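You operate a simulated robot arm through the tools that you are given. There is no shell and no other tool.

You run a simulated two-armed robot. Do the job below in one go: nothing can be reset, and whatever is moved stays where it is left.

JOB
Splice the film: close the gap, clamp it, tape it with the yellow strip and roll it flat.
Fine: roller back where it stood; both bars stay down. Set down upright: splice roller.

The check looks at the end state, three seconds after you hand in, the way a careful person would. Anything else that was tipped, shoved, dropped, spilled or broken makes it a failure.

ROBOT AND FRAMES
Two 7-joint arms with three-finger grippers on one trunk that stands fixed in place. Base frame: the origin is at the foot of the trunk, x ahead of it, y to its left, z up. Lengths are in mm, angles in degrees, forces in N, time in s.
The left shoulder is at [70, 165, 1188], the right one opposite. With the tool pointing down near the work surface each hand reaches from about 380 to 880 mm from the base axis, measured 20 degrees to its own side. Payload 3.91 kg a hand.
Tool frame (each hand has its own): the origin (TCP) lies between the finger pads and is the grasp point; the fingertips stand 30 mm ahead of it; z points along the fingers, y is the line along which they close. Largest opening 116 mm; the body of the gripper starts 73 mm behind the TCP.
Orientation is told as [roll, pitch, yaw] about the base's x, y, z axes, in that order, counted from this pose: with the fingers straight down and closing along the base's y, the tool's x points along the base's -x, its y along +y and its z along -z.

CONTROLS
- The arms move only by the tool nudge_tool. It takes "left_deltas", "right_deltas" or both (then of equal length, played together; a hand with none holds still); each is a list of rows, each a list of 7 numbers: the turn, a rotation vector about the base's x, y, z in degrees, then the shift along the base's x, y, z in mm, then the opening, from 0 (shut) to 1 (fully open). In form: [[rx, ry, rz, dx, dy, dz, fingers], ...]. A call has 1 to 20 rows; each row is the pose to reach, as a shift and turn from the pose commanded when the call began. Rows are played at 5 a second. More than 50 mm and 8.6 degrees between two rows, or a gripper value outside its range, and nothing of the call is played. A pose out of reach is approached as far as the arm can. The call stops where the force on the tool passes 40 N (or 10 N more than at its start, if that is more) or the arm is blocked; 0.2 s more then pass. Each finger travels about 153 mm/s and halts on what it meets, pressing with about 21 N; the grip force reading is that of the motor and also rises with nothing between the fingers. The clock runs only during rows and for 0.2 s after the last one: add rows that repeat a pose to give the fingers time. It gives the time, the measured TCP pose, the force on the tool (base axes), the opening and the grip force at its end, in the units of the frame above (readings bear some noise), with the torque about the TCP (base axes, N m) and any sound that the robot's microphone picked up.
- Cameras (640 x 400 px; columns grow to the right, rows downward): "scene" is now at [125.5, 45, 1501]; the picture's right is [0.50, -0.87, 0.00], its down [-0.54, -0.31, -0.79] and it looks along [0.68, 0.39, -0.62] (base axes); focal length 336 px, centre (320, 200). "left" rides on the left gripper at [75, 17, -88] in its tool frame; the picture's right is [-0.22, 0.97, 0.00], its down [-0.70, -0.16, -0.70] and it looks along [-0.68, -0.16, 0.71] (tool axes); focal length 247 px, centre (320, 200). "right" rides on the right gripper at [52, 56, -88] in its tool frame; the picture's right is [-0.73, 0.68, 0.00], its down [-0.49, -0.52, -0.70] and it looks along [-0.48, -0.51, 0.71] (tool axes); focal length 247 px, centre (320, 200).
- camera(camera): a new picture of that camera. It takes no simulated time.
- lift_body(by): slides the trunk up (or, below 0, down) by that many mm; the arms and the scene camera ride with it, the base frame stays. It gives what a move gives, with no picture.
- head_to(pan, tilt): turns the head with the scene camera to pan (to the left, within 86 degrees either way) and tilt (down, from -29 to 69), counted from straight ahead of the robot. It gives what a move gives.
- measure_at(camera, pixels): for up to 12 pixels [column, row] of the newest picture of that camera ("zoom" is the newest enlarged one), the place [x, y, z] in the base frame of the surface seen there, good to about 2 mm. It takes no simulated time.
- close_up(camera, box): a new picture of the part [left, top, right, bottom] of that camera's present view, enlarged. It takes no simulated time.
- hand_in(): hands the job in; it is judged then, once.

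Open the grippers and draw the arms clear of the work before you hand the job in, unless the task says otherwise.

The tools are called after ">>>" as name(argument=value, ...) on one line, values as JSON. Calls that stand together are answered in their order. nudge_tool: Moves the arms, as the interface text tells. Its arguments: {"type":"object","properties":{"left_deltas":{"type":"array","items":{"type":"array","items":{"type":"number"}}},"right_deltas":{"type":"array","items":{"type":"array","items":{"type":"number"}}}},"required":[]} The other tools are called the same way: lift_body (by) slides the trunk up or down; head_to (pan, tilt) turns the head that bears the scene camera; camera (camera) takes a picture; measure_at (camera, pixels) gives the place of the surface under pixels of a picture; close_up (camera, box) takes an enlarged picture of a part of a camera's view; hand_in () hands the job in.

At the start:

```text
clock: 0.0
left_tcp_pos: [411.6, 562.9, 1235.7]
left_orientation: [0.0, 0.0, 0.0]
left_ft_force: [-0.2, -0.7, 0.4]
left_ft_torque: [0.02, 0.02, -0.01]
left_finger_gap: 116.3
left_gripper_force: 0.0
right_tcp_pos: [427.4, 75.3, 1274.6]
right_orientation: [-0.1, 0.0, 0.0]
right_ft_force: [-0.4, 0.2, -0.3]
right_ft_torque: [0.0, 0.0, -0.03]
right_finger_gap: 116.0
right_gripper_force: 0.0
trunk travel left (down, up): [-725.0, 115.0]
head pan, tilt: [29.8, 38.1]
```

scene: 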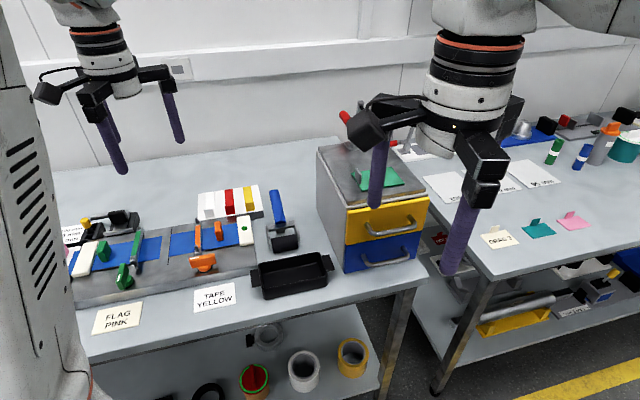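
right: 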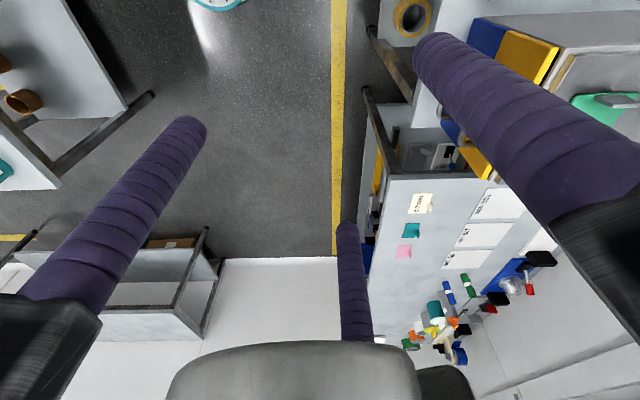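
left: 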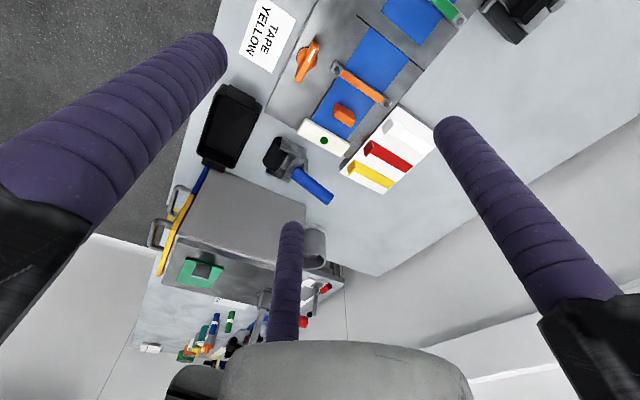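

The scene picture shows a splicing bench at left-front (blue film pieces around pixel (100-240, 245)), tape strips at (230,202) and a roller at (282,222). I take enlarged pictures of this area first.

>>> close_up(camera="scene", box=[60, 170, 340, 345])

>>> close_up(camera="left", box=[190, 0, 510, 200])

```text
2.29 times, centred on (200, 258) of scene
```

zoom: 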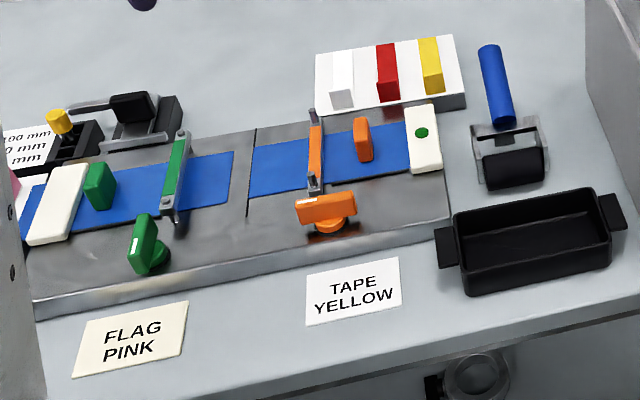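

```text
2.00 times, centred on (350, 100) of left
```

zoom: 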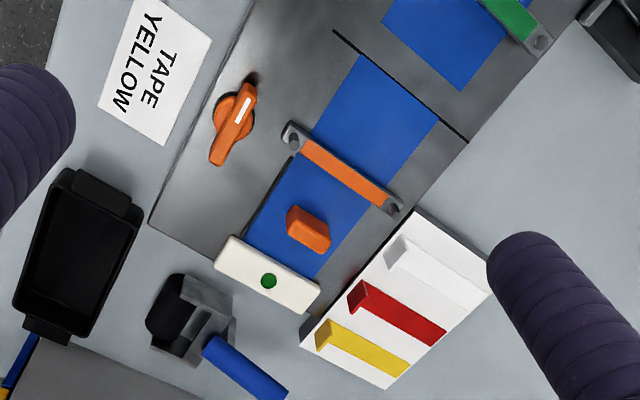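

I turn the head further left so the whole splicing plate is in view.

>>> head_to(pan=58, tilt=50)

>>> camera(camera="scene")

```text
clock: 0.9
left_tcp_pos: [411.9, 562.2, 1236.1]
left_orientation: [0.0, 0.1, 0.0]
left_ft_force: [0.0, 0.4, 0.7]
left_ft_torque: [0.01, -0.01, 0.01]
left_finger_gap: 116.1
left_gripper_force: 0.1
right_tcp_pos: [426.3, 75.1, 1274.4]
right_orientation: [0.1, -0.1, 0.0]
right_ft_force: [0.4, 0.3, 0.0]
right_ft_torque: [0.0, 0.0, -0.01]
right_finger_gap: 116.0
right_gripper_force: 0.1
trunk travel left (down, up): [-725.0, 115.0]
head pan, tilt: [58.0, 50.0]
```

```text
taken
```

scene: 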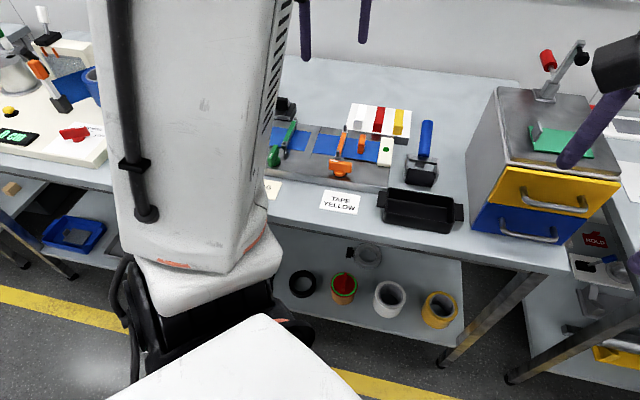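

The left arm's upper link hides the left half of the plate. I go back to a smaller pan and take pictures for measurement.

>>> head_to(pan=34, tilt=48)

>>> camera(camera="scene")

>>> camera(camera="left")

```text
clock: 1.8
left_tcp_pos: [412.7, 563.1, 1236.3]
left_orientation: [0.1, 0.0, 0.1]
left_ft_force: [0.8, 0.1, 0.2]
left_ft_torque: [-0.01, 0.02, 0.01]
left_finger_gap: 115.8
left_gripper_force: 0.1
right_tcp_pos: [427.3, 76.2, 1274.3]
right_orientation: [-0.2, -0.1, -0.1]
right_ft_force: [-0.7, -0.1, 0.5]
right_ft_torque: [-0.03, 0.0, -0.01]
right_finger_gap: 116.2
right_gripper_force: 0.1
trunk travel left (down, up): [-725.0, 115.0]
head pan, tilt: [34.0, 48.0]
```

```text
taken
```

scene: 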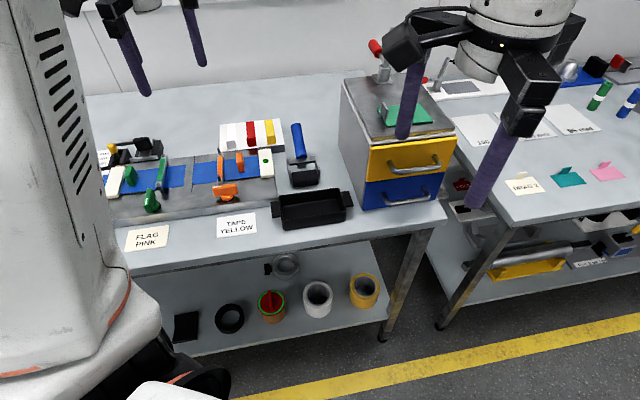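

```text
taken
```

left: 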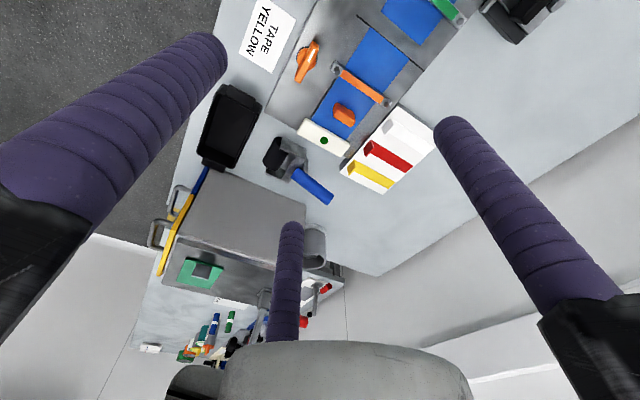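

The plate sits at scene (110-275, 150-215). I enlarge it and will measure the parts there.

>>> close_up(camera="scene", box=[95, 110, 335, 260])

```text
2.67 times, centred on (215, 185) of scene
```

zoom: 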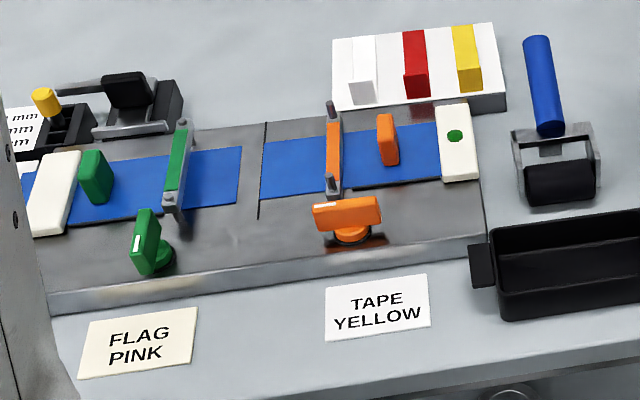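

I measure the main parts in the enlarged picture: knobs, tabs, bars, film edges, tape strips, roller.

>>> measure_at(camera="zoom", pixels=[[54, 190], [95, 160], [240, 150], [238, 203], [265, 141], [262, 195], [455, 115], [455, 175], [387, 122], [333, 150], [178, 165], [344, 205]])

>>> measure_at(camera="zoom", pixels=[[147, 225], [468, 40], [470, 83], [415, 45], [345, 60], [535, 40], [550, 125], [560, 170], [515, 140], [595, 130], [100, 230], [480, 220]])

```text
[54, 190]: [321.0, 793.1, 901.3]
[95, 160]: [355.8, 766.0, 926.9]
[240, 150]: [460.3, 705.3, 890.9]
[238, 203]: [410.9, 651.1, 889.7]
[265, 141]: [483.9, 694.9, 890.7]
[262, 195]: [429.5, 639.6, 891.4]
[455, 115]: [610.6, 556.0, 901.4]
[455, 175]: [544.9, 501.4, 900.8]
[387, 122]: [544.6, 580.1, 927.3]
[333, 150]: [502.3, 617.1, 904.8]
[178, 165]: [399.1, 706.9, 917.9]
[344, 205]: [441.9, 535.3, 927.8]
```

```text
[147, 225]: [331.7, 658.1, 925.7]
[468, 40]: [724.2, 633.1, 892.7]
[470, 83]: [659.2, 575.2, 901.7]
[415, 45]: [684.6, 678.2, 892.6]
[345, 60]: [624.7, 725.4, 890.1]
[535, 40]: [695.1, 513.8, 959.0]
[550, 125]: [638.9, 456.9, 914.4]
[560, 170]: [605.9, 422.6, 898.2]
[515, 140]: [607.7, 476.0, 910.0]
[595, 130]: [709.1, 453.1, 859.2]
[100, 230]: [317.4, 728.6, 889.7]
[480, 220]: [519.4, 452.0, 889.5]
```

The green bar top reads z≈918 while the orange one reads ≈905 with pins sticking out above it, so orange looks down and green up; the gap is about 22 mm. I move the left hand to look at the plate from closer.

>>> nudge_tool(left_deltas=[[0, 0, 0, -33, 34, -26, 1], [0, 0, 0, -66, 68, -53, 1], [0, 0, 0, -99, 102, -80, 1], [0, 0, 0, -132, 137, -106, 1], [0, 0, 0, -132, 137, -106, 1]])

>>> camera(camera="left")

>>> camera(camera="scene")

```text
refused: row 1 steps farther than a row can; nothing moved
```

```text
taken
```

left: 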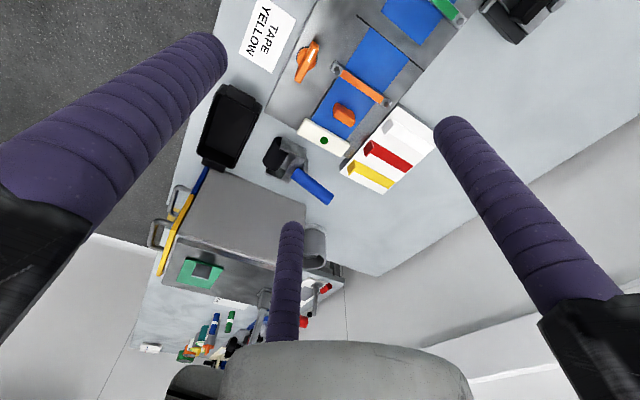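

```text
taken
```

scene: 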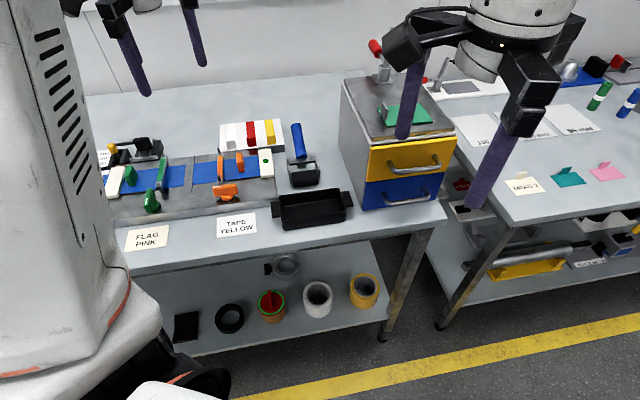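

The first row was 54 mm in total, over the limit; I repeat the move with smaller steps.

>>> nudge_tool(left_deltas=[[0, 0, 0, -22, 23, -17, 1], [0, 0, 0, -44, 46, -35, 1], [0, 0, 0, -66, 69, -53, 1], [0, 0, 0, -88, 92, -71, 1], [0, 0, 0, -110, 115, -89, 1], [0, 0, 0, -132, 137, -106, 1], [0, 0, 0, -132, 137, -106, 1]])

>>> camera(camera="left")

>>> camera(camera="scene")

```text
clock: 3.4
left_tcp_pos: [279.7, 700.4, 1130.7]
left_orientation: [0.0, 0.0, 0.0]
left_ft_force: [0.5, -0.2, 0.1]
left_ft_torque: [0.01, 0.03, 0.03]
left_finger_gap: 115.9
left_gripper_force: 0.0
right_tcp_pos: [427.9, 74.8, 1273.4]
right_orientation: [0.0, 0.1, -0.1]
right_ft_force: [0.1, 0.2, -0.7]
right_ft_torque: [0.02, 0.0, -0.02]
right_finger_gap: 115.9
right_gripper_force: 0.1
trunk travel left (down, up): [-725.0, 115.0]
head pan, tilt: [34.0, 48.0]
```

```text
taken
```

left: 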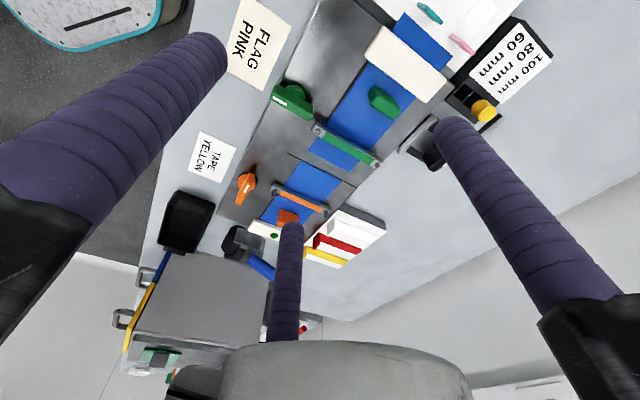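

```text
taken
```

scene: 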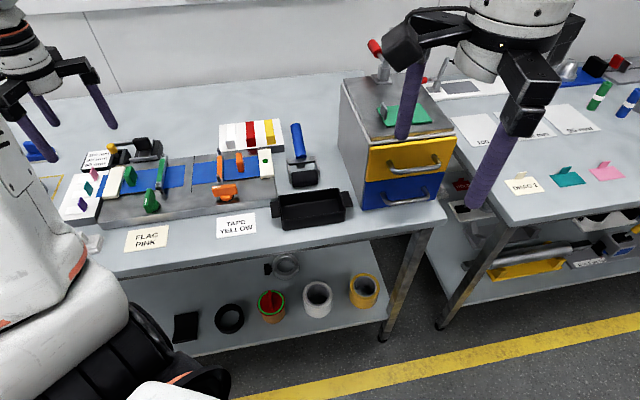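

A third prong appears behind the two fingers in the left picture at (288, 280). I enlarge the hands in the scene view to understand it, and look at the plate with the arm out of the way.

>>> close_up(camera="scene", box=[0, 10, 160, 110])

>>> close_up(camera="scene", box=[360, 0, 600, 220])

>>> close_up(camera="left", box=[220, 0, 540, 280])

>>> close_up(camera="scene", box=[60, 120, 220, 240])

```text
4.00 times, centred on (80, 60) of scene
```

zoom: 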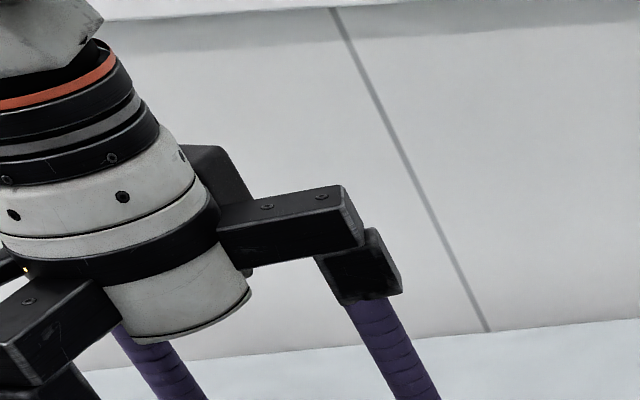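

```text
1.82 times, centred on (480, 110) of scene
```

zoom: 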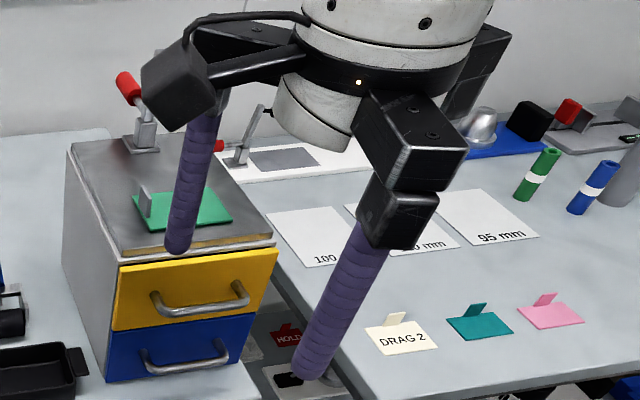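

```text
1.43 times, centred on (380, 140) of left
```

zoom: 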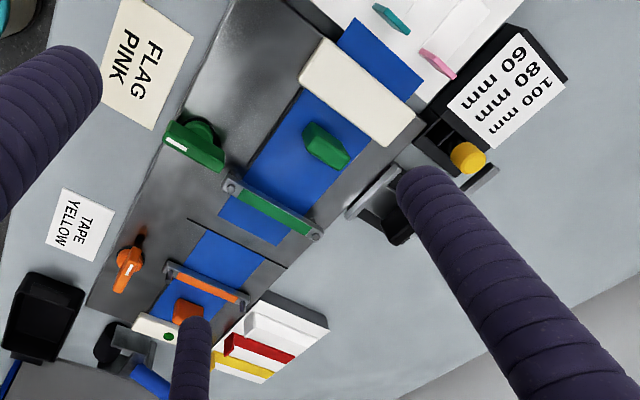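

```text
3.33 times, centred on (140, 180) of scene
```

zoom: 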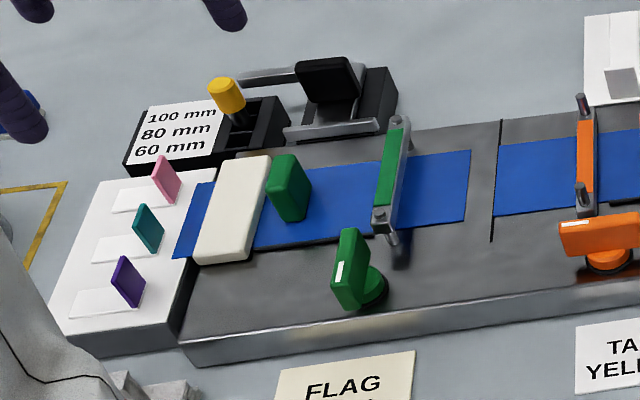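

The hand seems to have a third, fixed prong on its far side. I measure the finger surfaces from the left camera to know where they lie relative to the TCP at (280, 700, 1131).

>>> measure_at(camera="left", pixels=[[291, 228], [288, 260], [285, 300], [283, 335], [210, 45], [120, 130], [450, 125], [500, 220], [580, 290], [320, 360], [30, 240], [560, 320]])

```text
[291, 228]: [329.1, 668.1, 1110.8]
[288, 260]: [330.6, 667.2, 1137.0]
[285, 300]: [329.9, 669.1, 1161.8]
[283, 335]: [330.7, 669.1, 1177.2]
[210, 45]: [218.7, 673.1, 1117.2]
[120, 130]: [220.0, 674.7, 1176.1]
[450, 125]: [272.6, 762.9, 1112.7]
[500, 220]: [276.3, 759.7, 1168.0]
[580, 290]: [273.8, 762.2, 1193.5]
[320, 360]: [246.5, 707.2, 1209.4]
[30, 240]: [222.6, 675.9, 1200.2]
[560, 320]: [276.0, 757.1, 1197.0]
```

The measured fingertips lie at about 90°, -30° and 210° round the TCP at ~60 mm radius, so this hand really has three fingers. I close and view the hand in free air to see how the fingers meet.

>>> nudge_tool(left_deltas=[[0, 0, 0, 0, 0, 0, 0.3], [0, 0, 0, 0, 0, 0, 0.3], [0, 0, 0, 0, 0, 0, 0.3], [0, 0, 0, 0, 0, 0, 0.3]])

>>> camera(camera="left")

>>> nudge_tool(left_deltas=[[0, 0, 0, 0, 0, 0, 0], [0, 0, 0, 0, 0, 0, 0], [0, 0, 0, 0, 0, 0, 0], [0, 0, 0, 0, 0, 0, 0]])

>>> camera(camera="left")

```text
clock: 4.4
left_tcp_pos: [281.2, 700.2, 1130.2]
left_orientation: [0.0, 0.0, 0.0]
left_ft_force: [-0.2, -0.1, -0.7]
left_ft_torque: [0.03, 0.02, 0.02]
left_finger_gap: 34.8
left_gripper_force: 0.2
right_tcp_pos: [428.5, 76.5, 1273.8]
right_orientation: [-0.1, 0.1, 0.1]
right_ft_force: [-0.3, -0.1, 0.9]
right_ft_torque: [0.03, -0.04, -0.03]
right_finger_gap: 116.0
right_gripper_force: 0.1
trunk travel left (down, up): [-725.0, 115.0]
head pan, tilt: [34.0, 48.0]
```

```text
taken
```

left: 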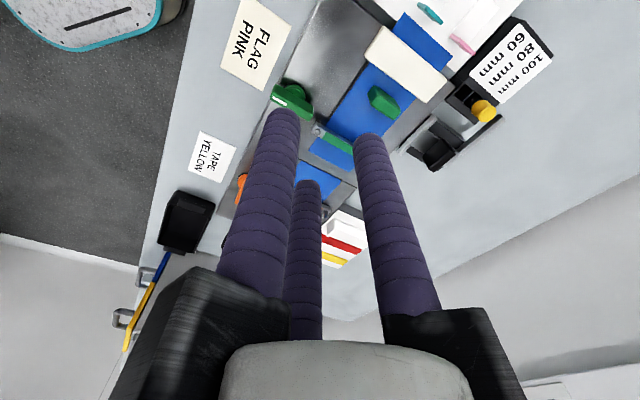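

```text
clock: 5.4
left_tcp_pos: [279.4, 699.7, 1130.3]
left_orientation: [0.0, 0.0, 0.0]
left_ft_force: [0.2, -0.1, -0.5]
left_ft_torque: [0.0, 0.02, 0.0]
left_finger_gap: 9.4
left_gripper_force: 21.0
right_tcp_pos: [427.4, 76.0, 1274.0]
right_orientation: [0.0, 0.1, -0.1]
right_ft_force: [0.1, 0.5, -0.5]
right_ft_torque: [-0.01, 0.04, 0.01]
right_finger_gap: 116.2
right_gripper_force: 0.1
trunk travel left (down, up): [-725.0, 115.0]
head pan, tilt: [34.0, 48.0]
```

```text
taken
```

left: 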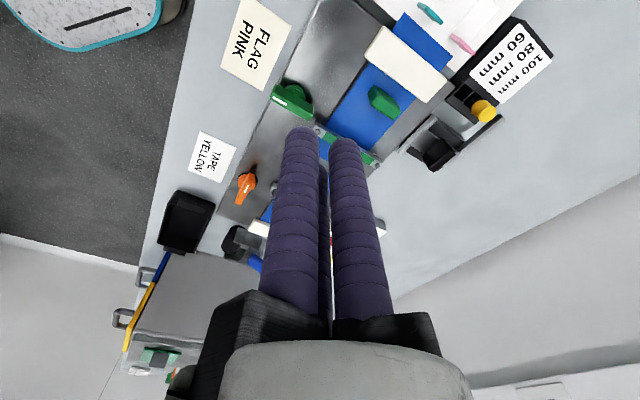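

The fingers behave like three 17 mm wide pads (shut gap ≈9.4), so thin tabs must be pinched off-centre between one pad and the corners of two others. Next I yaw the hand 45° so the camera looks across the plate, for detailed views.

>>> nudge_tool(left_deltas=[[0, 0, 7.5, 6, -16, -19, 1], [0, 0, 15, 12, -31, -38, 1], [0, 0, 22.5, 18, -47, -57, 1], [0, 0, 30, 25, -63, -77, 1], [0, 0, 37.5, 31, -78, -96, 1], [0, 0, 45, 37, -94, -115, 1], [0, 0, 45, 37, -94, -115, 1]])

>>> camera(camera="left")

>>> camera(camera="scene")

```text
clock: 7.0
left_tcp_pos: [318.3, 606.9, 1014.6]
left_orientation: [0.1, -0.1, 45.0]
left_ft_force: [0.1, -0.4, 0.2]
left_ft_torque: [0.0, 0.01, 0.02]
left_finger_gap: 116.1
left_gripper_force: 0.1
right_tcp_pos: [426.9, 75.6, 1274.9]
right_orientation: [0.0, 0.0, 0.0]
right_ft_force: [0.2, -0.2, -0.8]
right_ft_torque: [-0.02, -0.03, 0.0]
right_finger_gap: 116.2
right_gripper_force: 0.2
trunk travel left (down, up): [-725.0, 115.0]
head pan, tilt: [34.0, 48.0]
```

```text
taken
```

left: 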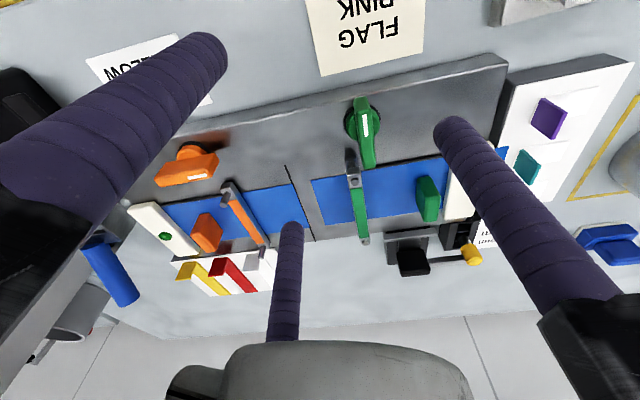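

```text
taken
```

scene: 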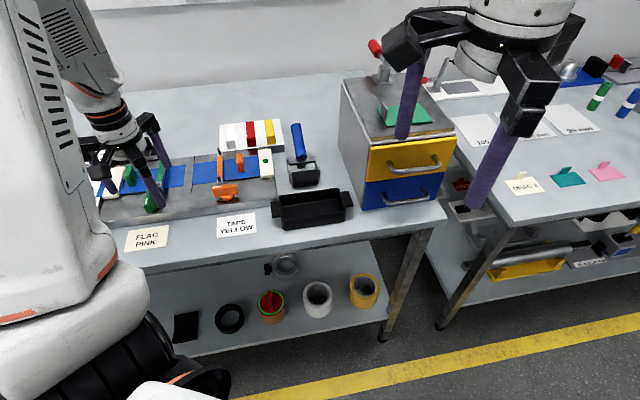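

The picture is upside down but clear: green knob at (365,130), green bar at (358,205), green tab at (428,197). I enlarge both clamp regions.

>>> close_up(camera="left", box=[280, 80, 520, 280])

>>> close_up(camera="left", box=[110, 120, 330, 310])

```text
2.00 times, centred on (400, 180) of left
```

zoom: 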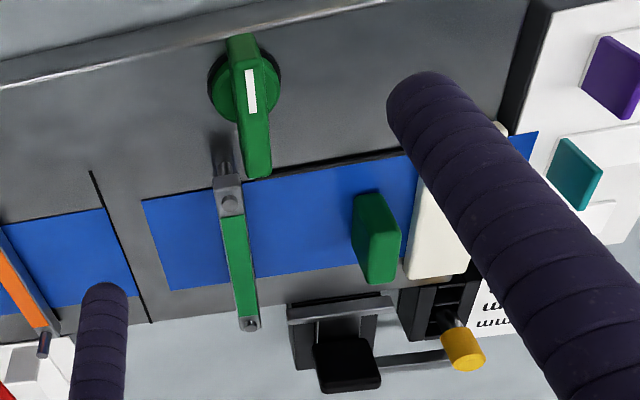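

```text
2.11 times, centred on (220, 215) of left
```

zoom: 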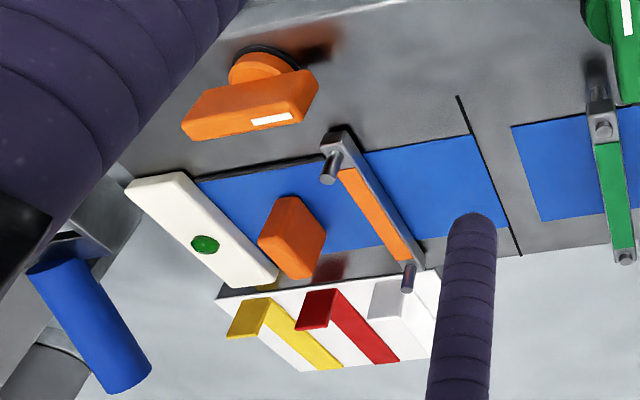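

I measure the orange side in this newest enlarged picture: knob handle, mark, disc, bar and tab.

>>> measure_at(camera="zoom", pixels=[[190, 130], [312, 85], [300, 118], [254, 122], [290, 115], [245, 65], [270, 60], [330, 170], [408, 285], [355, 180], [400, 250], [343, 140]])

>>> measure_at(camera="zoom", pixels=[[285, 200], [262, 235], [300, 270], [318, 235], [460, 130], [480, 180], [505, 230], [514, 130], [540, 218], [205, 190], [380, 245], [178, 178]])

>>> measure_at(camera="zoom", pixels=[[255, 305], [240, 328], [310, 330], [335, 365], [265, 270], [425, 320], [390, 300], [45, 270], [125, 380], [140, 185], [265, 285], [205, 243]])

```text
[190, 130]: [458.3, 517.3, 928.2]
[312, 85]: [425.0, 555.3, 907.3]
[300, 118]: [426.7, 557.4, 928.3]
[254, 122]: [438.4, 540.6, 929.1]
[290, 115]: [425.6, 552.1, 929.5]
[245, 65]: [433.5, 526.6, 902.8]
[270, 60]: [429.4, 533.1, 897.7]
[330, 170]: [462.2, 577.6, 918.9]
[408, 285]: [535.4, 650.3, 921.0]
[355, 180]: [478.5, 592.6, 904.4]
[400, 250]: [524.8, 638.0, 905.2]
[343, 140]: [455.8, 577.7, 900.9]
```

```text
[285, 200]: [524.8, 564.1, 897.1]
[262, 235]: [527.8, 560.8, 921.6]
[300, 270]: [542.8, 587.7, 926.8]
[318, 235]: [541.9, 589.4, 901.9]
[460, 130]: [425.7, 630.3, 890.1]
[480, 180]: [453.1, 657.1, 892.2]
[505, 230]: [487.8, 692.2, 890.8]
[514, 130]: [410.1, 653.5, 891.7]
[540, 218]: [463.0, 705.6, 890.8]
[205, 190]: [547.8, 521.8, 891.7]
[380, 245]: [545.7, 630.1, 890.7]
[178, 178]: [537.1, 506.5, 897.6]
```

```text
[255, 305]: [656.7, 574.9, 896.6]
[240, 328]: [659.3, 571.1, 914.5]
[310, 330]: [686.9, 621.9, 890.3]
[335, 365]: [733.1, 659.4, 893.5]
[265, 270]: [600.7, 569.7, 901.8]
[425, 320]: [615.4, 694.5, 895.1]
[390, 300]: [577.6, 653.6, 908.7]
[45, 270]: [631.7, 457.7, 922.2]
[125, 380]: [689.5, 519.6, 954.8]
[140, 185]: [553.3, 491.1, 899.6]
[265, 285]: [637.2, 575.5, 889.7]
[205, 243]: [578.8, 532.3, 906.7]
```

Now the same for the green side.

>>> close_up(camera="left", box=[280, 80, 480, 260])

```text
2.22 times, centred on (380, 170) of left
```

zoom: 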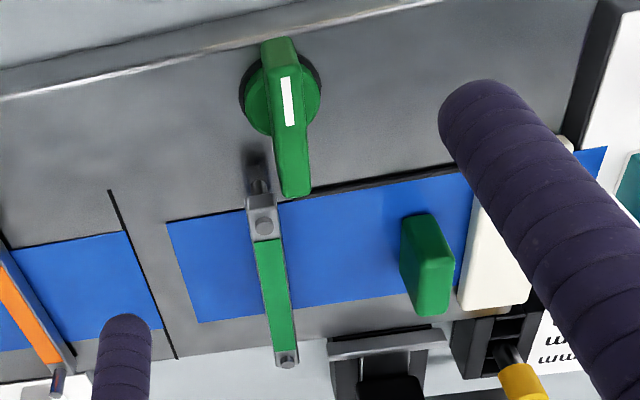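

I measure the green knob (ends, mark), the bar, the tab corners and the film/slot edges.

>>> measure_at(camera="zoom", pixels=[[272, 52], [296, 190], [284, 80], [291, 124], [306, 110], [268, 110], [263, 222], [287, 360], [272, 260], [285, 330], [250, 90], [315, 90]])

>>> measure_at(camera="zoom", pixels=[[405, 222], [432, 220], [450, 262], [420, 275], [416, 305], [446, 312], [410, 260], [480, 230], [465, 300], [500, 300], [440, 180], [400, 290]])

>>> measure_at(camera="zoom", pixels=[[168, 224], [185, 275], [199, 320], [122, 234], [140, 280], [157, 325], [112, 200], [130, 240], [150, 290], [176, 355], [60, 290], [580, 165]])

```text
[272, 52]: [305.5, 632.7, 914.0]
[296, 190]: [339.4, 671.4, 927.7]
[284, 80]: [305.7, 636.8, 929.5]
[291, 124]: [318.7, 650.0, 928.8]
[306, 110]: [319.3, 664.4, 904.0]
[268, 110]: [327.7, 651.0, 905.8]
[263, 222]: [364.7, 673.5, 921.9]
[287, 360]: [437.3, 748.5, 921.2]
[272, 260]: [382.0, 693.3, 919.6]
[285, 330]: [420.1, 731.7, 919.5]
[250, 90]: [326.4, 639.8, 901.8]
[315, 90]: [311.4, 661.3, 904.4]
```

```text
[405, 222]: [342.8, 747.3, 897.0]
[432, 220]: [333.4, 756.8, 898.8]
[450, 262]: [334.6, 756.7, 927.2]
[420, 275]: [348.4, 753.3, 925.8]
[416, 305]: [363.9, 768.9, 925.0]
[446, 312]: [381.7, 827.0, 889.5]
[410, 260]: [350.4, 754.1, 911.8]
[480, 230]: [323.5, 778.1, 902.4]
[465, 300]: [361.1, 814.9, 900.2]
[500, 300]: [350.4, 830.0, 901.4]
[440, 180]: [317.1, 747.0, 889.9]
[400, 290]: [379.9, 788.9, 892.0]
```

```text
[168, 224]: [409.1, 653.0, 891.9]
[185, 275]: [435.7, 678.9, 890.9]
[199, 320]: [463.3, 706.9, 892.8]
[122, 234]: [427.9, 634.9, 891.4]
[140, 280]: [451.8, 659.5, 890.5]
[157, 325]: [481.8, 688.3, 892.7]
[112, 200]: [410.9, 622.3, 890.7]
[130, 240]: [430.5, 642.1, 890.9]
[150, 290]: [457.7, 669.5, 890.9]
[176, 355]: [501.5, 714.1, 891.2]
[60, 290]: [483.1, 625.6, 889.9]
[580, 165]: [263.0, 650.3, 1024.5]
```

In plate axes U=(x−y)/√2 along the film and V=(x+y)/√2 across it: left film edge at U≈−172, right film edge ≈−147 (gap ≈25), green tab U −299…−286, V 771…801, top z 927. I move the hand over the green tab with C-finger on the −U side, half open, staying at z 1015.

>>> nudge_tool(left_deltas=[[0, 0, 0, 9, 38, 0, 0.8], [0, 0, 0, 18, 76, 0, 0.5], [0, 0, 0, 26, 114, 0, 0.5], [0, 0, 0, 35, 151, 0, 0.5], [0, 0, 0, 35, 151, 0, 0.5]])

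>>> camera(camera="left")

>>> close_up(camera="scene", box=[60, 100, 240, 240])

```text
clock: 8.2
left_tcp_pos: [352.6, 757.8, 1016.0]
left_orientation: [0.0, -0.2, 44.9]
left_ft_force: [-0.1, -0.2, -0.3]
left_ft_torque: [0.01, 0.02, 0.0]
left_finger_gap: 57.9
left_gripper_force: 0.0
right_tcp_pos: [426.7, 73.3, 1275.2]
right_orientation: [0.1, 0.0, 0.0]
right_ft_force: [-0.1, -1.2, -1.3]
right_ft_torque: [0.05, -0.02, 0.0]
right_finger_gap: 116.0
right_gripper_force: 0.0
trunk travel left (down, up): [-725.0, 115.0]
head pan, tilt: [34.0, 48.0]
```

```text
taken
```

left: 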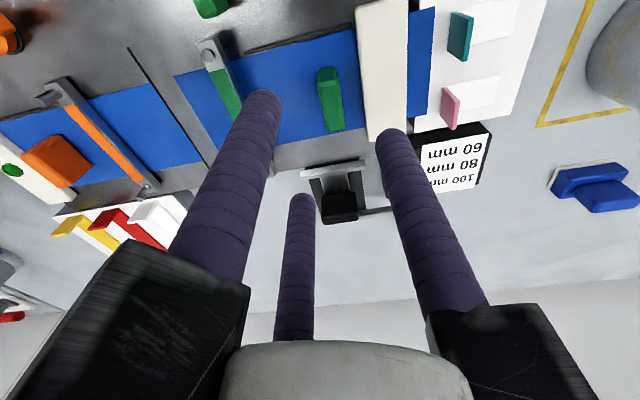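

```text
2.86 times, centred on (150, 170) of scene
```

zoom: 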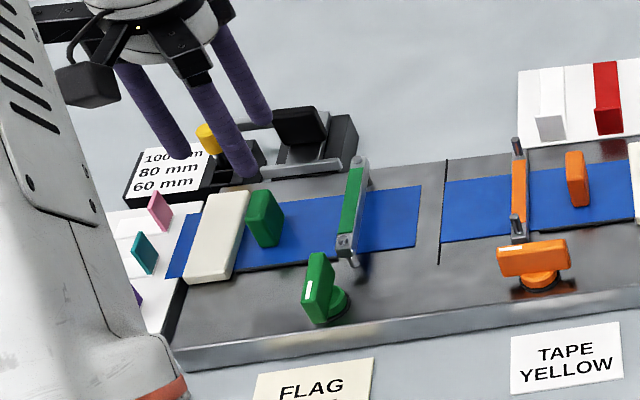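

The tab is at (330,98) in the left picture. I zoom in there to refine its edges before descending.

>>> close_up(camera="left", box=[270, 30, 430, 150])

```text
3.33 times, centred on (350, 90) of left
```

zoom: 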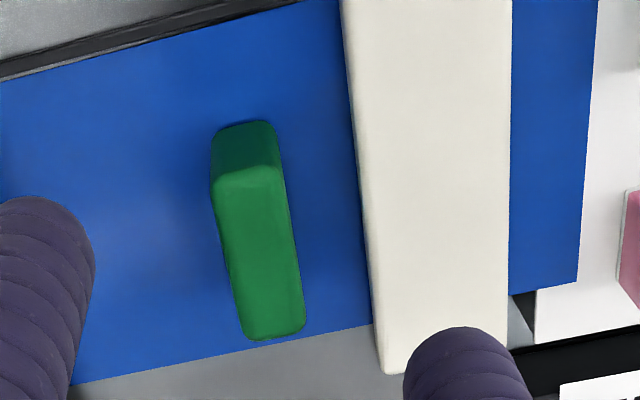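

>>> measure_at(camera="zoom", pixels=[[217, 185], [282, 175], [245, 330], [303, 320], [248, 180], [275, 325], [213, 145], [277, 135], [350, 120], [380, 350], [236, 250], [292, 250]])

```text
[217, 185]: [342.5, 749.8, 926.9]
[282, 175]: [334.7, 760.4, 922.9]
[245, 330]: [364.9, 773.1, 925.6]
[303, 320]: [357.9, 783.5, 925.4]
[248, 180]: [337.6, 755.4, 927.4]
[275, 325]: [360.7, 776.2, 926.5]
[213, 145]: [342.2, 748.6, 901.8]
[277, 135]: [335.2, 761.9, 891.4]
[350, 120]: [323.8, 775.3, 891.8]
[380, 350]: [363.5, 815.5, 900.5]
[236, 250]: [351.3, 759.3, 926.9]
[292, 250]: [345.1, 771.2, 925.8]
```

Refined tab: U −301.5…−288, V 771…806, top z≈927. I descend to TCP z≈940 (tips 910, above the white block at 902), then take a look before closing.

>>> nudge_tool(left_deltas=[[0, 0, 0, 2, 3, -25, 0.5], [0, 0, 0, 2, 3, -50, 0.5], [0, 0, 0, 2, 3, -75, 0.5], [0, 0, 0, 2, 3, -75, 0.5]])

>>> camera(camera="left")

>>> close_up(camera="scene", box=[60, 100, 240, 240])

```text
clock: 9.2
left_tcp_pos: [354.5, 760.0, 939.8]
left_orientation: [0.0, 0.0, 45.0]
left_ft_force: [-0.1, 0.2, -0.2]
left_ft_torque: [0.0, 0.0, -0.01]
left_finger_gap: 58.0
left_gripper_force: 0.1
right_tcp_pos: [427.9, 76.0, 1275.0]
right_orientation: [0.1, 0.1, 0.1]
right_ft_force: [-0.2, 0.8, 0.1]
right_ft_torque: [0.0, -0.01, -0.01]
right_finger_gap: 115.9
right_gripper_force: 0.1
trunk travel left (down, up): [-725.0, 115.0]
head pan, tilt: [34.0, 48.0]
```

```text
taken
```

left: 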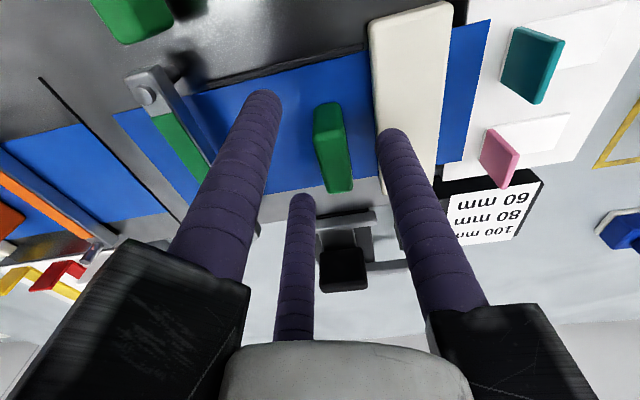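

```text
2.86 times, centred on (150, 170) of scene
```

zoom: 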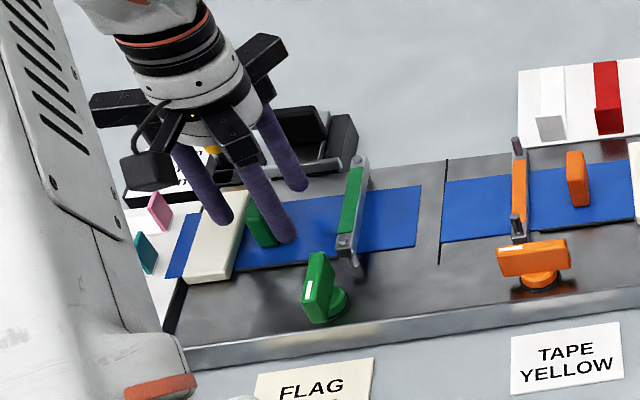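

The three fingers straddle the tab as planned. I close on it.

>>> nudge_tool(left_deltas=[[0, 0, 0, 0, 0, 0, 0.35], [0, 0, 0, 0, 0, 0, 0.28], [0, 0, 0, 0, 0, 0, 0.2], [0, 0, 0, 0, 0, 0, 0.15], [0, 0, 0, 0, 0, 0, 0.1]])

>>> camera(camera="left")

>>> close_up(camera="scene", box=[60, 100, 240, 240])

```text
clock: 10.4
left_tcp_pos: [355.0, 760.2, 940.0]
left_orientation: [0.0, 0.0, 45.0]
left_ft_force: [0.5, 0.0, -2.5]
left_ft_torque: [0.04, -0.16, -0.27]
left_finger_gap: 25.9
left_gripper_force: 44.9
right_tcp_pos: [428.3, 75.0, 1273.4]
right_orientation: [0.1, 0.1, -0.1]
right_ft_force: [0.2, -0.3, -1.0]
right_ft_torque: [0.03, -0.02, 0.0]
right_finger_gap: 116.0
right_gripper_force: 0.1
trunk travel left (down, up): [-725.0, 115.0]
head pan, tilt: [34.0, 48.0]
```

```text
taken
```

left: 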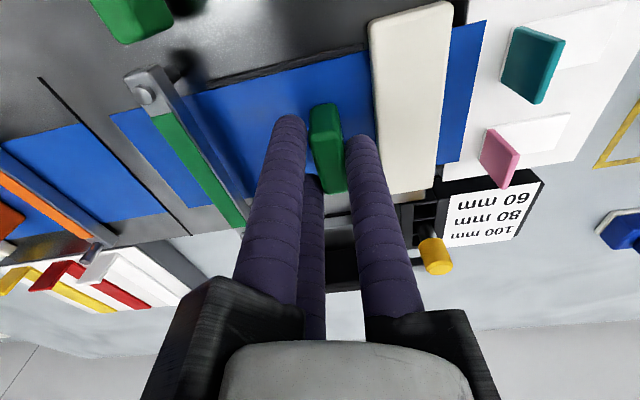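

```text
2.86 times, centred on (150, 170) of scene
```

zoom: 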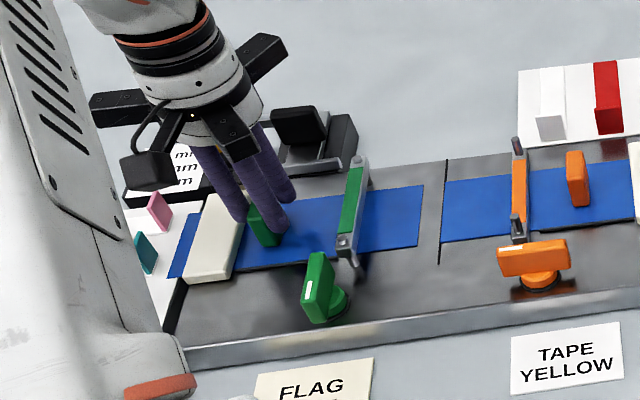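

The tab is gripped (gap 25.9, force 44.9). I drag it +U by 18 mm in small steps, watching force.

>>> nudge_tool(left_deltas=[[0, 0, 0, 2.1, -2.1, 0, 0.1], [0, 0, 0, 4.2, -4.2, 0, 0.1], [0, 0, 0, 6.4, -6.4, 0, 0.1], [0, 0, 0, 8.5, -8.5, 0, 0.1], [0, 0, 0, 10.6, -10.6, 0, 0.1], [0, 0, 0, 12.7, -12.7, 0, 0.1], [0, 0, 0, 12.7, -12.7, 0, 0.1]])

>>> camera(camera="left")

>>> close_up(camera="scene", box=[110, 130, 230, 210])

```text
clock: 12.0
left_tcp_pos: [368.6, 747.6, 939.0]
left_orientation: [0.0, -0.2, 45.0]
left_ft_force: [-2.4, 0.2, -0.1]
left_ft_torque: [-0.17, 0.08, -0.28]
left_finger_gap: 26.0
left_gripper_force: 44.9
right_tcp_pos: [427.9, 75.1, 1276.0]
right_orientation: [-0.1, 0.0, 0.0]
right_ft_force: [-0.4, 0.2, 0.0]
right_ft_torque: [0.02, 0.01, -0.01]
right_finger_gap: 116.0
right_gripper_force: 0.1
trunk travel left (down, up): [-725.0, 115.0]
head pan, tilt: [34.0, 48.0]
```

```text
taken
```

left: 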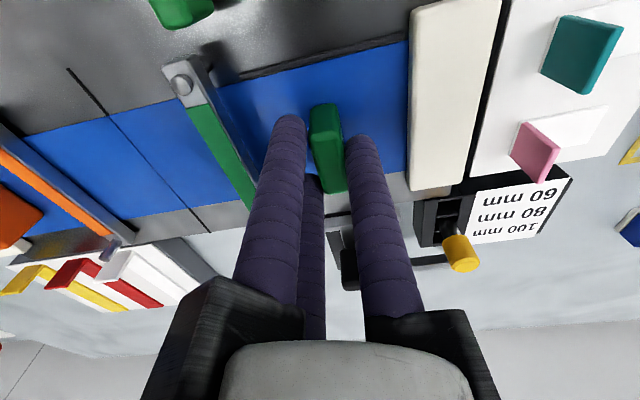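

```text
5.00 times, centred on (170, 170) of scene
```

zoom: 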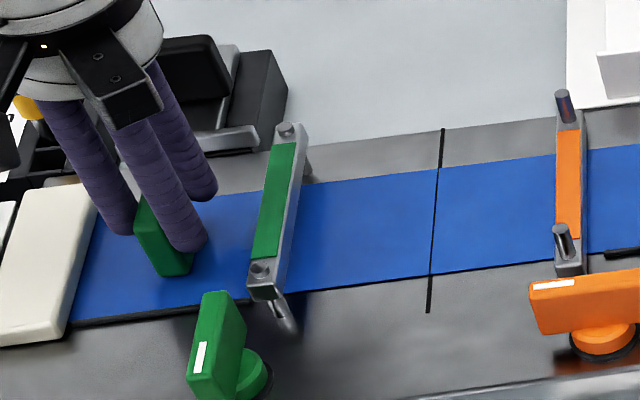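

The film ends now meet near the slot. I zoom tightly on the seam from both cameras to read the remaining gap.

>>> close_up(camera="left", box=[80, 90, 176, 150])

>>> close_up(camera="scene", box=[178, 152, 210, 192])

```text
6.67 times, centred on (128, 120) of left
```

zoom: 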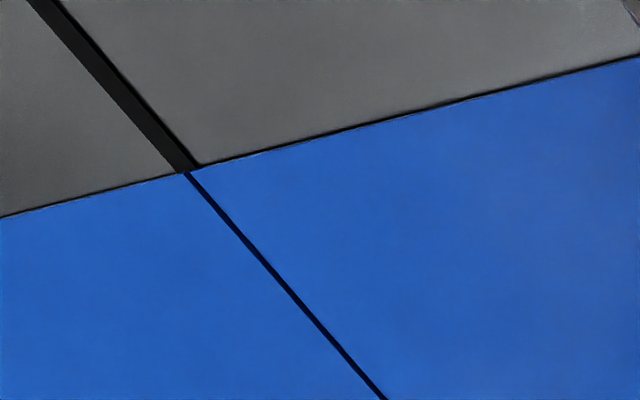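

```text
10.00 times, centred on (194, 172) of scene
```

zoom: 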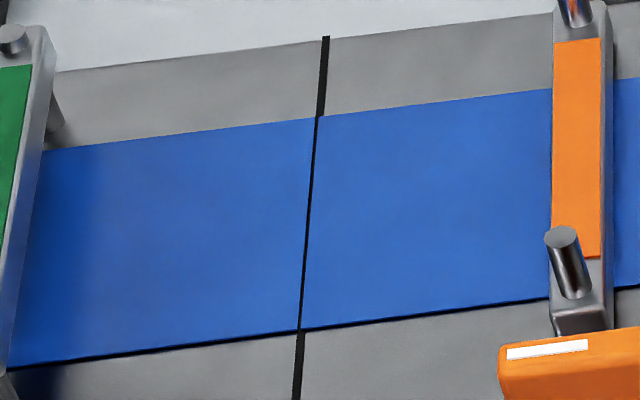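

A thin gap remains, less than the slot width. I measure scale points in this zoom to size it.

>>> measure_at(camera="zoom", pixels=[[100, 250], [200, 236], [300, 222], [400, 208], [500, 194], [309, 220], [323, 60], [331, 58], [295, 370], [304, 365]])

```text
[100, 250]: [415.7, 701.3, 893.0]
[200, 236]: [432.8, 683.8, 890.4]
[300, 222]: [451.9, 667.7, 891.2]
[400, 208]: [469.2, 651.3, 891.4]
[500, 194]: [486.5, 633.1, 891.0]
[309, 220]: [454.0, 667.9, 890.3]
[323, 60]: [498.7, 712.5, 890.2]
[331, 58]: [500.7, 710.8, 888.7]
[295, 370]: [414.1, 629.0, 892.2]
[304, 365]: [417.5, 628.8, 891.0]
```

Scale is 0.245 mm/px, so the slot is ≈2.2 mm and the remaining gap ≈1 mm. I nudge +U by 0.7 mm.

>>> nudge_tool(left_deltas=[[0, 0, 0, 0.5, -0.5, 0, 0.1], [0, 0, 0, 0.5, -0.5, 0, 0.1]])

>>> close_up(camera="left", box=[92, 100, 140, 130])

>>> close_up(camera="scene", box=[186, 158, 202, 190])

```text
clock: 12.6
left_tcp_pos: [367.0, 746.4, 939.3]
left_orientation: [0.1, 0.0, 45.0]
left_ft_force: [-1.8, -1.3, 1.3]
left_ft_torque: [-0.33, 0.37, -0.1]
left_finger_gap: 25.7
left_gripper_force: 45.3
right_tcp_pos: [427.7, 75.7, 1275.4]
right_orientation: [0.0, 0.0, 0.1]
right_ft_force: [0.0, 0.0, 0.8]
right_ft_torque: [0.02, 0.01, 0.02]
right_finger_gap: 116.1
right_gripper_force: 0.0
trunk travel left (down, up): [-725.0, 115.0]
head pan, tilt: [34.0, 48.0]
```

```text
13.33 times, centred on (116, 115) of left
```

zoom: 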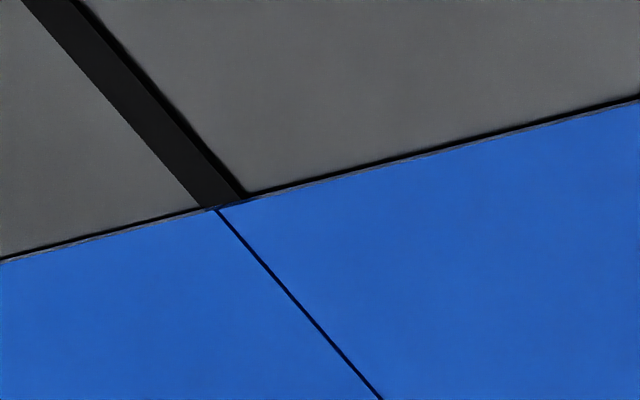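

```text
12.50 times, centred on (194, 174) of scene
```

zoom: 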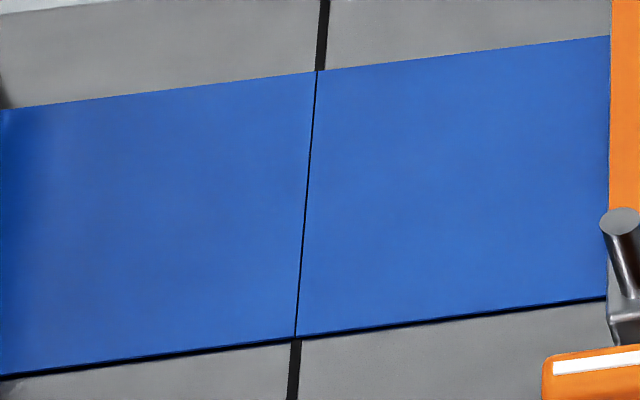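

The gap is down to ~0.3 mm (5 px vs the 37 px slot). I nudge 0.25 mm more.

>>> nudge_tool(left_deltas=[[0, 0, 0, 0.18, -0.18, 0, 0.1], [0, 0, 0, 0.18, -0.18, 0, 0.1]])

>>> close_up(camera="left", box=[92, 100, 140, 130])

>>> close_up(camera="left", box=[150, 155, 198, 225])

```text
clock: 13.2
left_tcp_pos: [369.4, 746.7, 941.0]
left_orientation: [0.0, 0.0, 45.0]
left_ft_force: [-1.3, -0.2, 1.0]
left_ft_torque: [-0.33, 0.25, -0.27]
left_finger_gap: 25.9
left_gripper_force: 45.3
right_tcp_pos: [428.2, 75.7, 1275.0]
right_orientation: [0.0, 0.0, 0.0]
right_ft_force: [0.3, -0.1, 0.5]
right_ft_torque: [-0.01, -0.01, 0.01]
right_finger_gap: 115.9
right_gripper_force: 0.1
trunk travel left (down, up): [-725.0, 115.0]
head pan, tilt: [34.0, 48.0]
```

```text
13.33 times, centred on (116, 115) of left
```

zoom: 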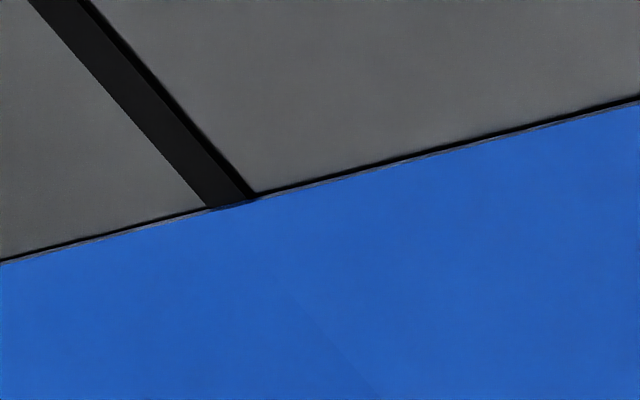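

```text
5.71 times, centred on (174, 190) of left
```

zoom: 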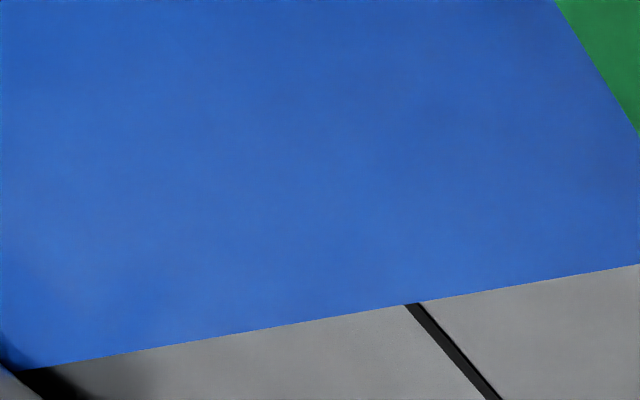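

The seam is closed with no visible gap and no force rise. I release the tab gently and lift straight up.

>>> nudge_tool(left_deltas=[[0, 0, 0, 0, 0, 0, 0.25], [0, 0, 0, 0, 0, 0, 0.4], [0, 0, 0, 0, 0, 0, 0.45], [0, 0, 0, 0, 0, 30, 0.45], [0, 0, 0, 0, 0, 70, 0.45], [0, 0, 0, 0, 0, 70, 0.45]])

>>> camera(camera="left")

>>> close_up(camera="scene", box=[186, 158, 202, 190])

```text
clock: 14.6
left_tcp_pos: [366.8, 748.7, 1009.4]
left_orientation: [0.0, 0.1, 45.0]
left_ft_force: [0.7, 0.2, -0.6]
left_ft_torque: [0.02, 0.03, -0.02]
left_finger_gap: 52.0
left_gripper_force: 0.1
right_tcp_pos: [427.4, 76.4, 1274.2]
right_orientation: [-0.1, 0.2, 0.0]
right_ft_force: [-0.2, 0.4, 0.2]
right_ft_torque: [-0.02, -0.01, -0.01]
right_finger_gap: 115.9
right_gripper_force: 0.1
trunk travel left (down, up): [-725.0, 115.0]
head pan, tilt: [34.0, 48.0]
```

```text
taken
```

left: 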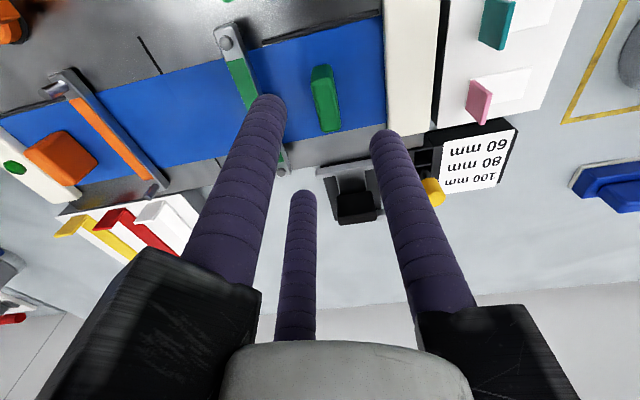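

```text
12.50 times, centred on (194, 174) of scene
```

zoom: 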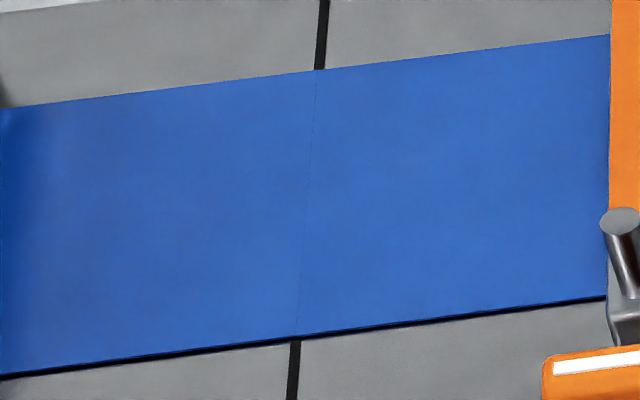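

The seam shows only a hairline. Next I go above the green knob (centre ≈ U −234.5, V 690) to measure its handle.

>>> nudge_tool(left_deltas=[[0, 0, 0, -14, -33, 5, 0.45], [0, 0, 0, -27, -66, 5, 0.45], [0, 0, 0, -41, -99, 5, 0.45], [0, 0, 0, -41, -99, 5, 0.45]])

>>> camera(camera="left")

>>> close_up(camera="left", box=[250, 20, 410, 140])

```text
clock: 15.6
left_tcp_pos: [326.1, 648.2, 1014.8]
left_orientation: [0.1, 0.0, 44.9]
left_ft_force: [0.5, -0.3, -0.8]
left_ft_torque: [0.01, 0.01, -0.01]
left_finger_gap: 51.9
left_gripper_force: 0.2
right_tcp_pos: [427.7, 76.7, 1275.6]
right_orientation: [0.1, 0.0, -0.1]
right_ft_force: [0.0, 0.1, -0.1]
right_ft_torque: [-0.03, 0.02, -0.03]
right_finger_gap: 116.0
right_gripper_force: 0.2
trunk travel left (down, up): [-725.0, 115.0]
head pan, tilt: [34.0, 48.0]
```

```text
taken
```

left: 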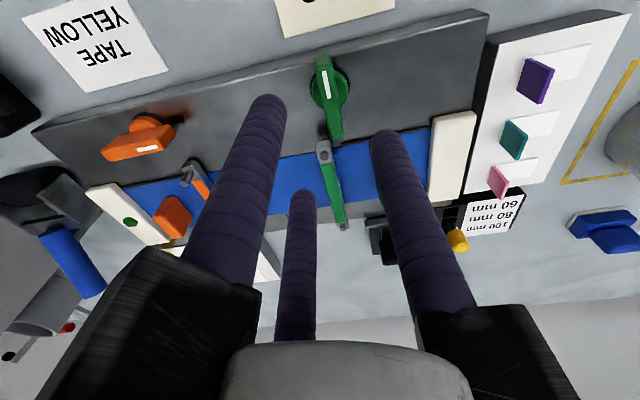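

```text
3.33 times, centred on (330, 80) of left
```

zoom: 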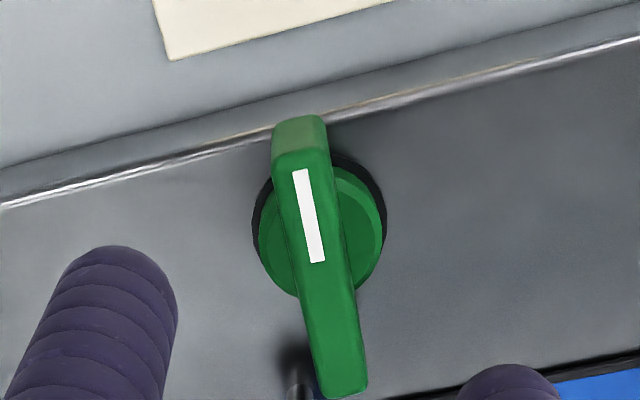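

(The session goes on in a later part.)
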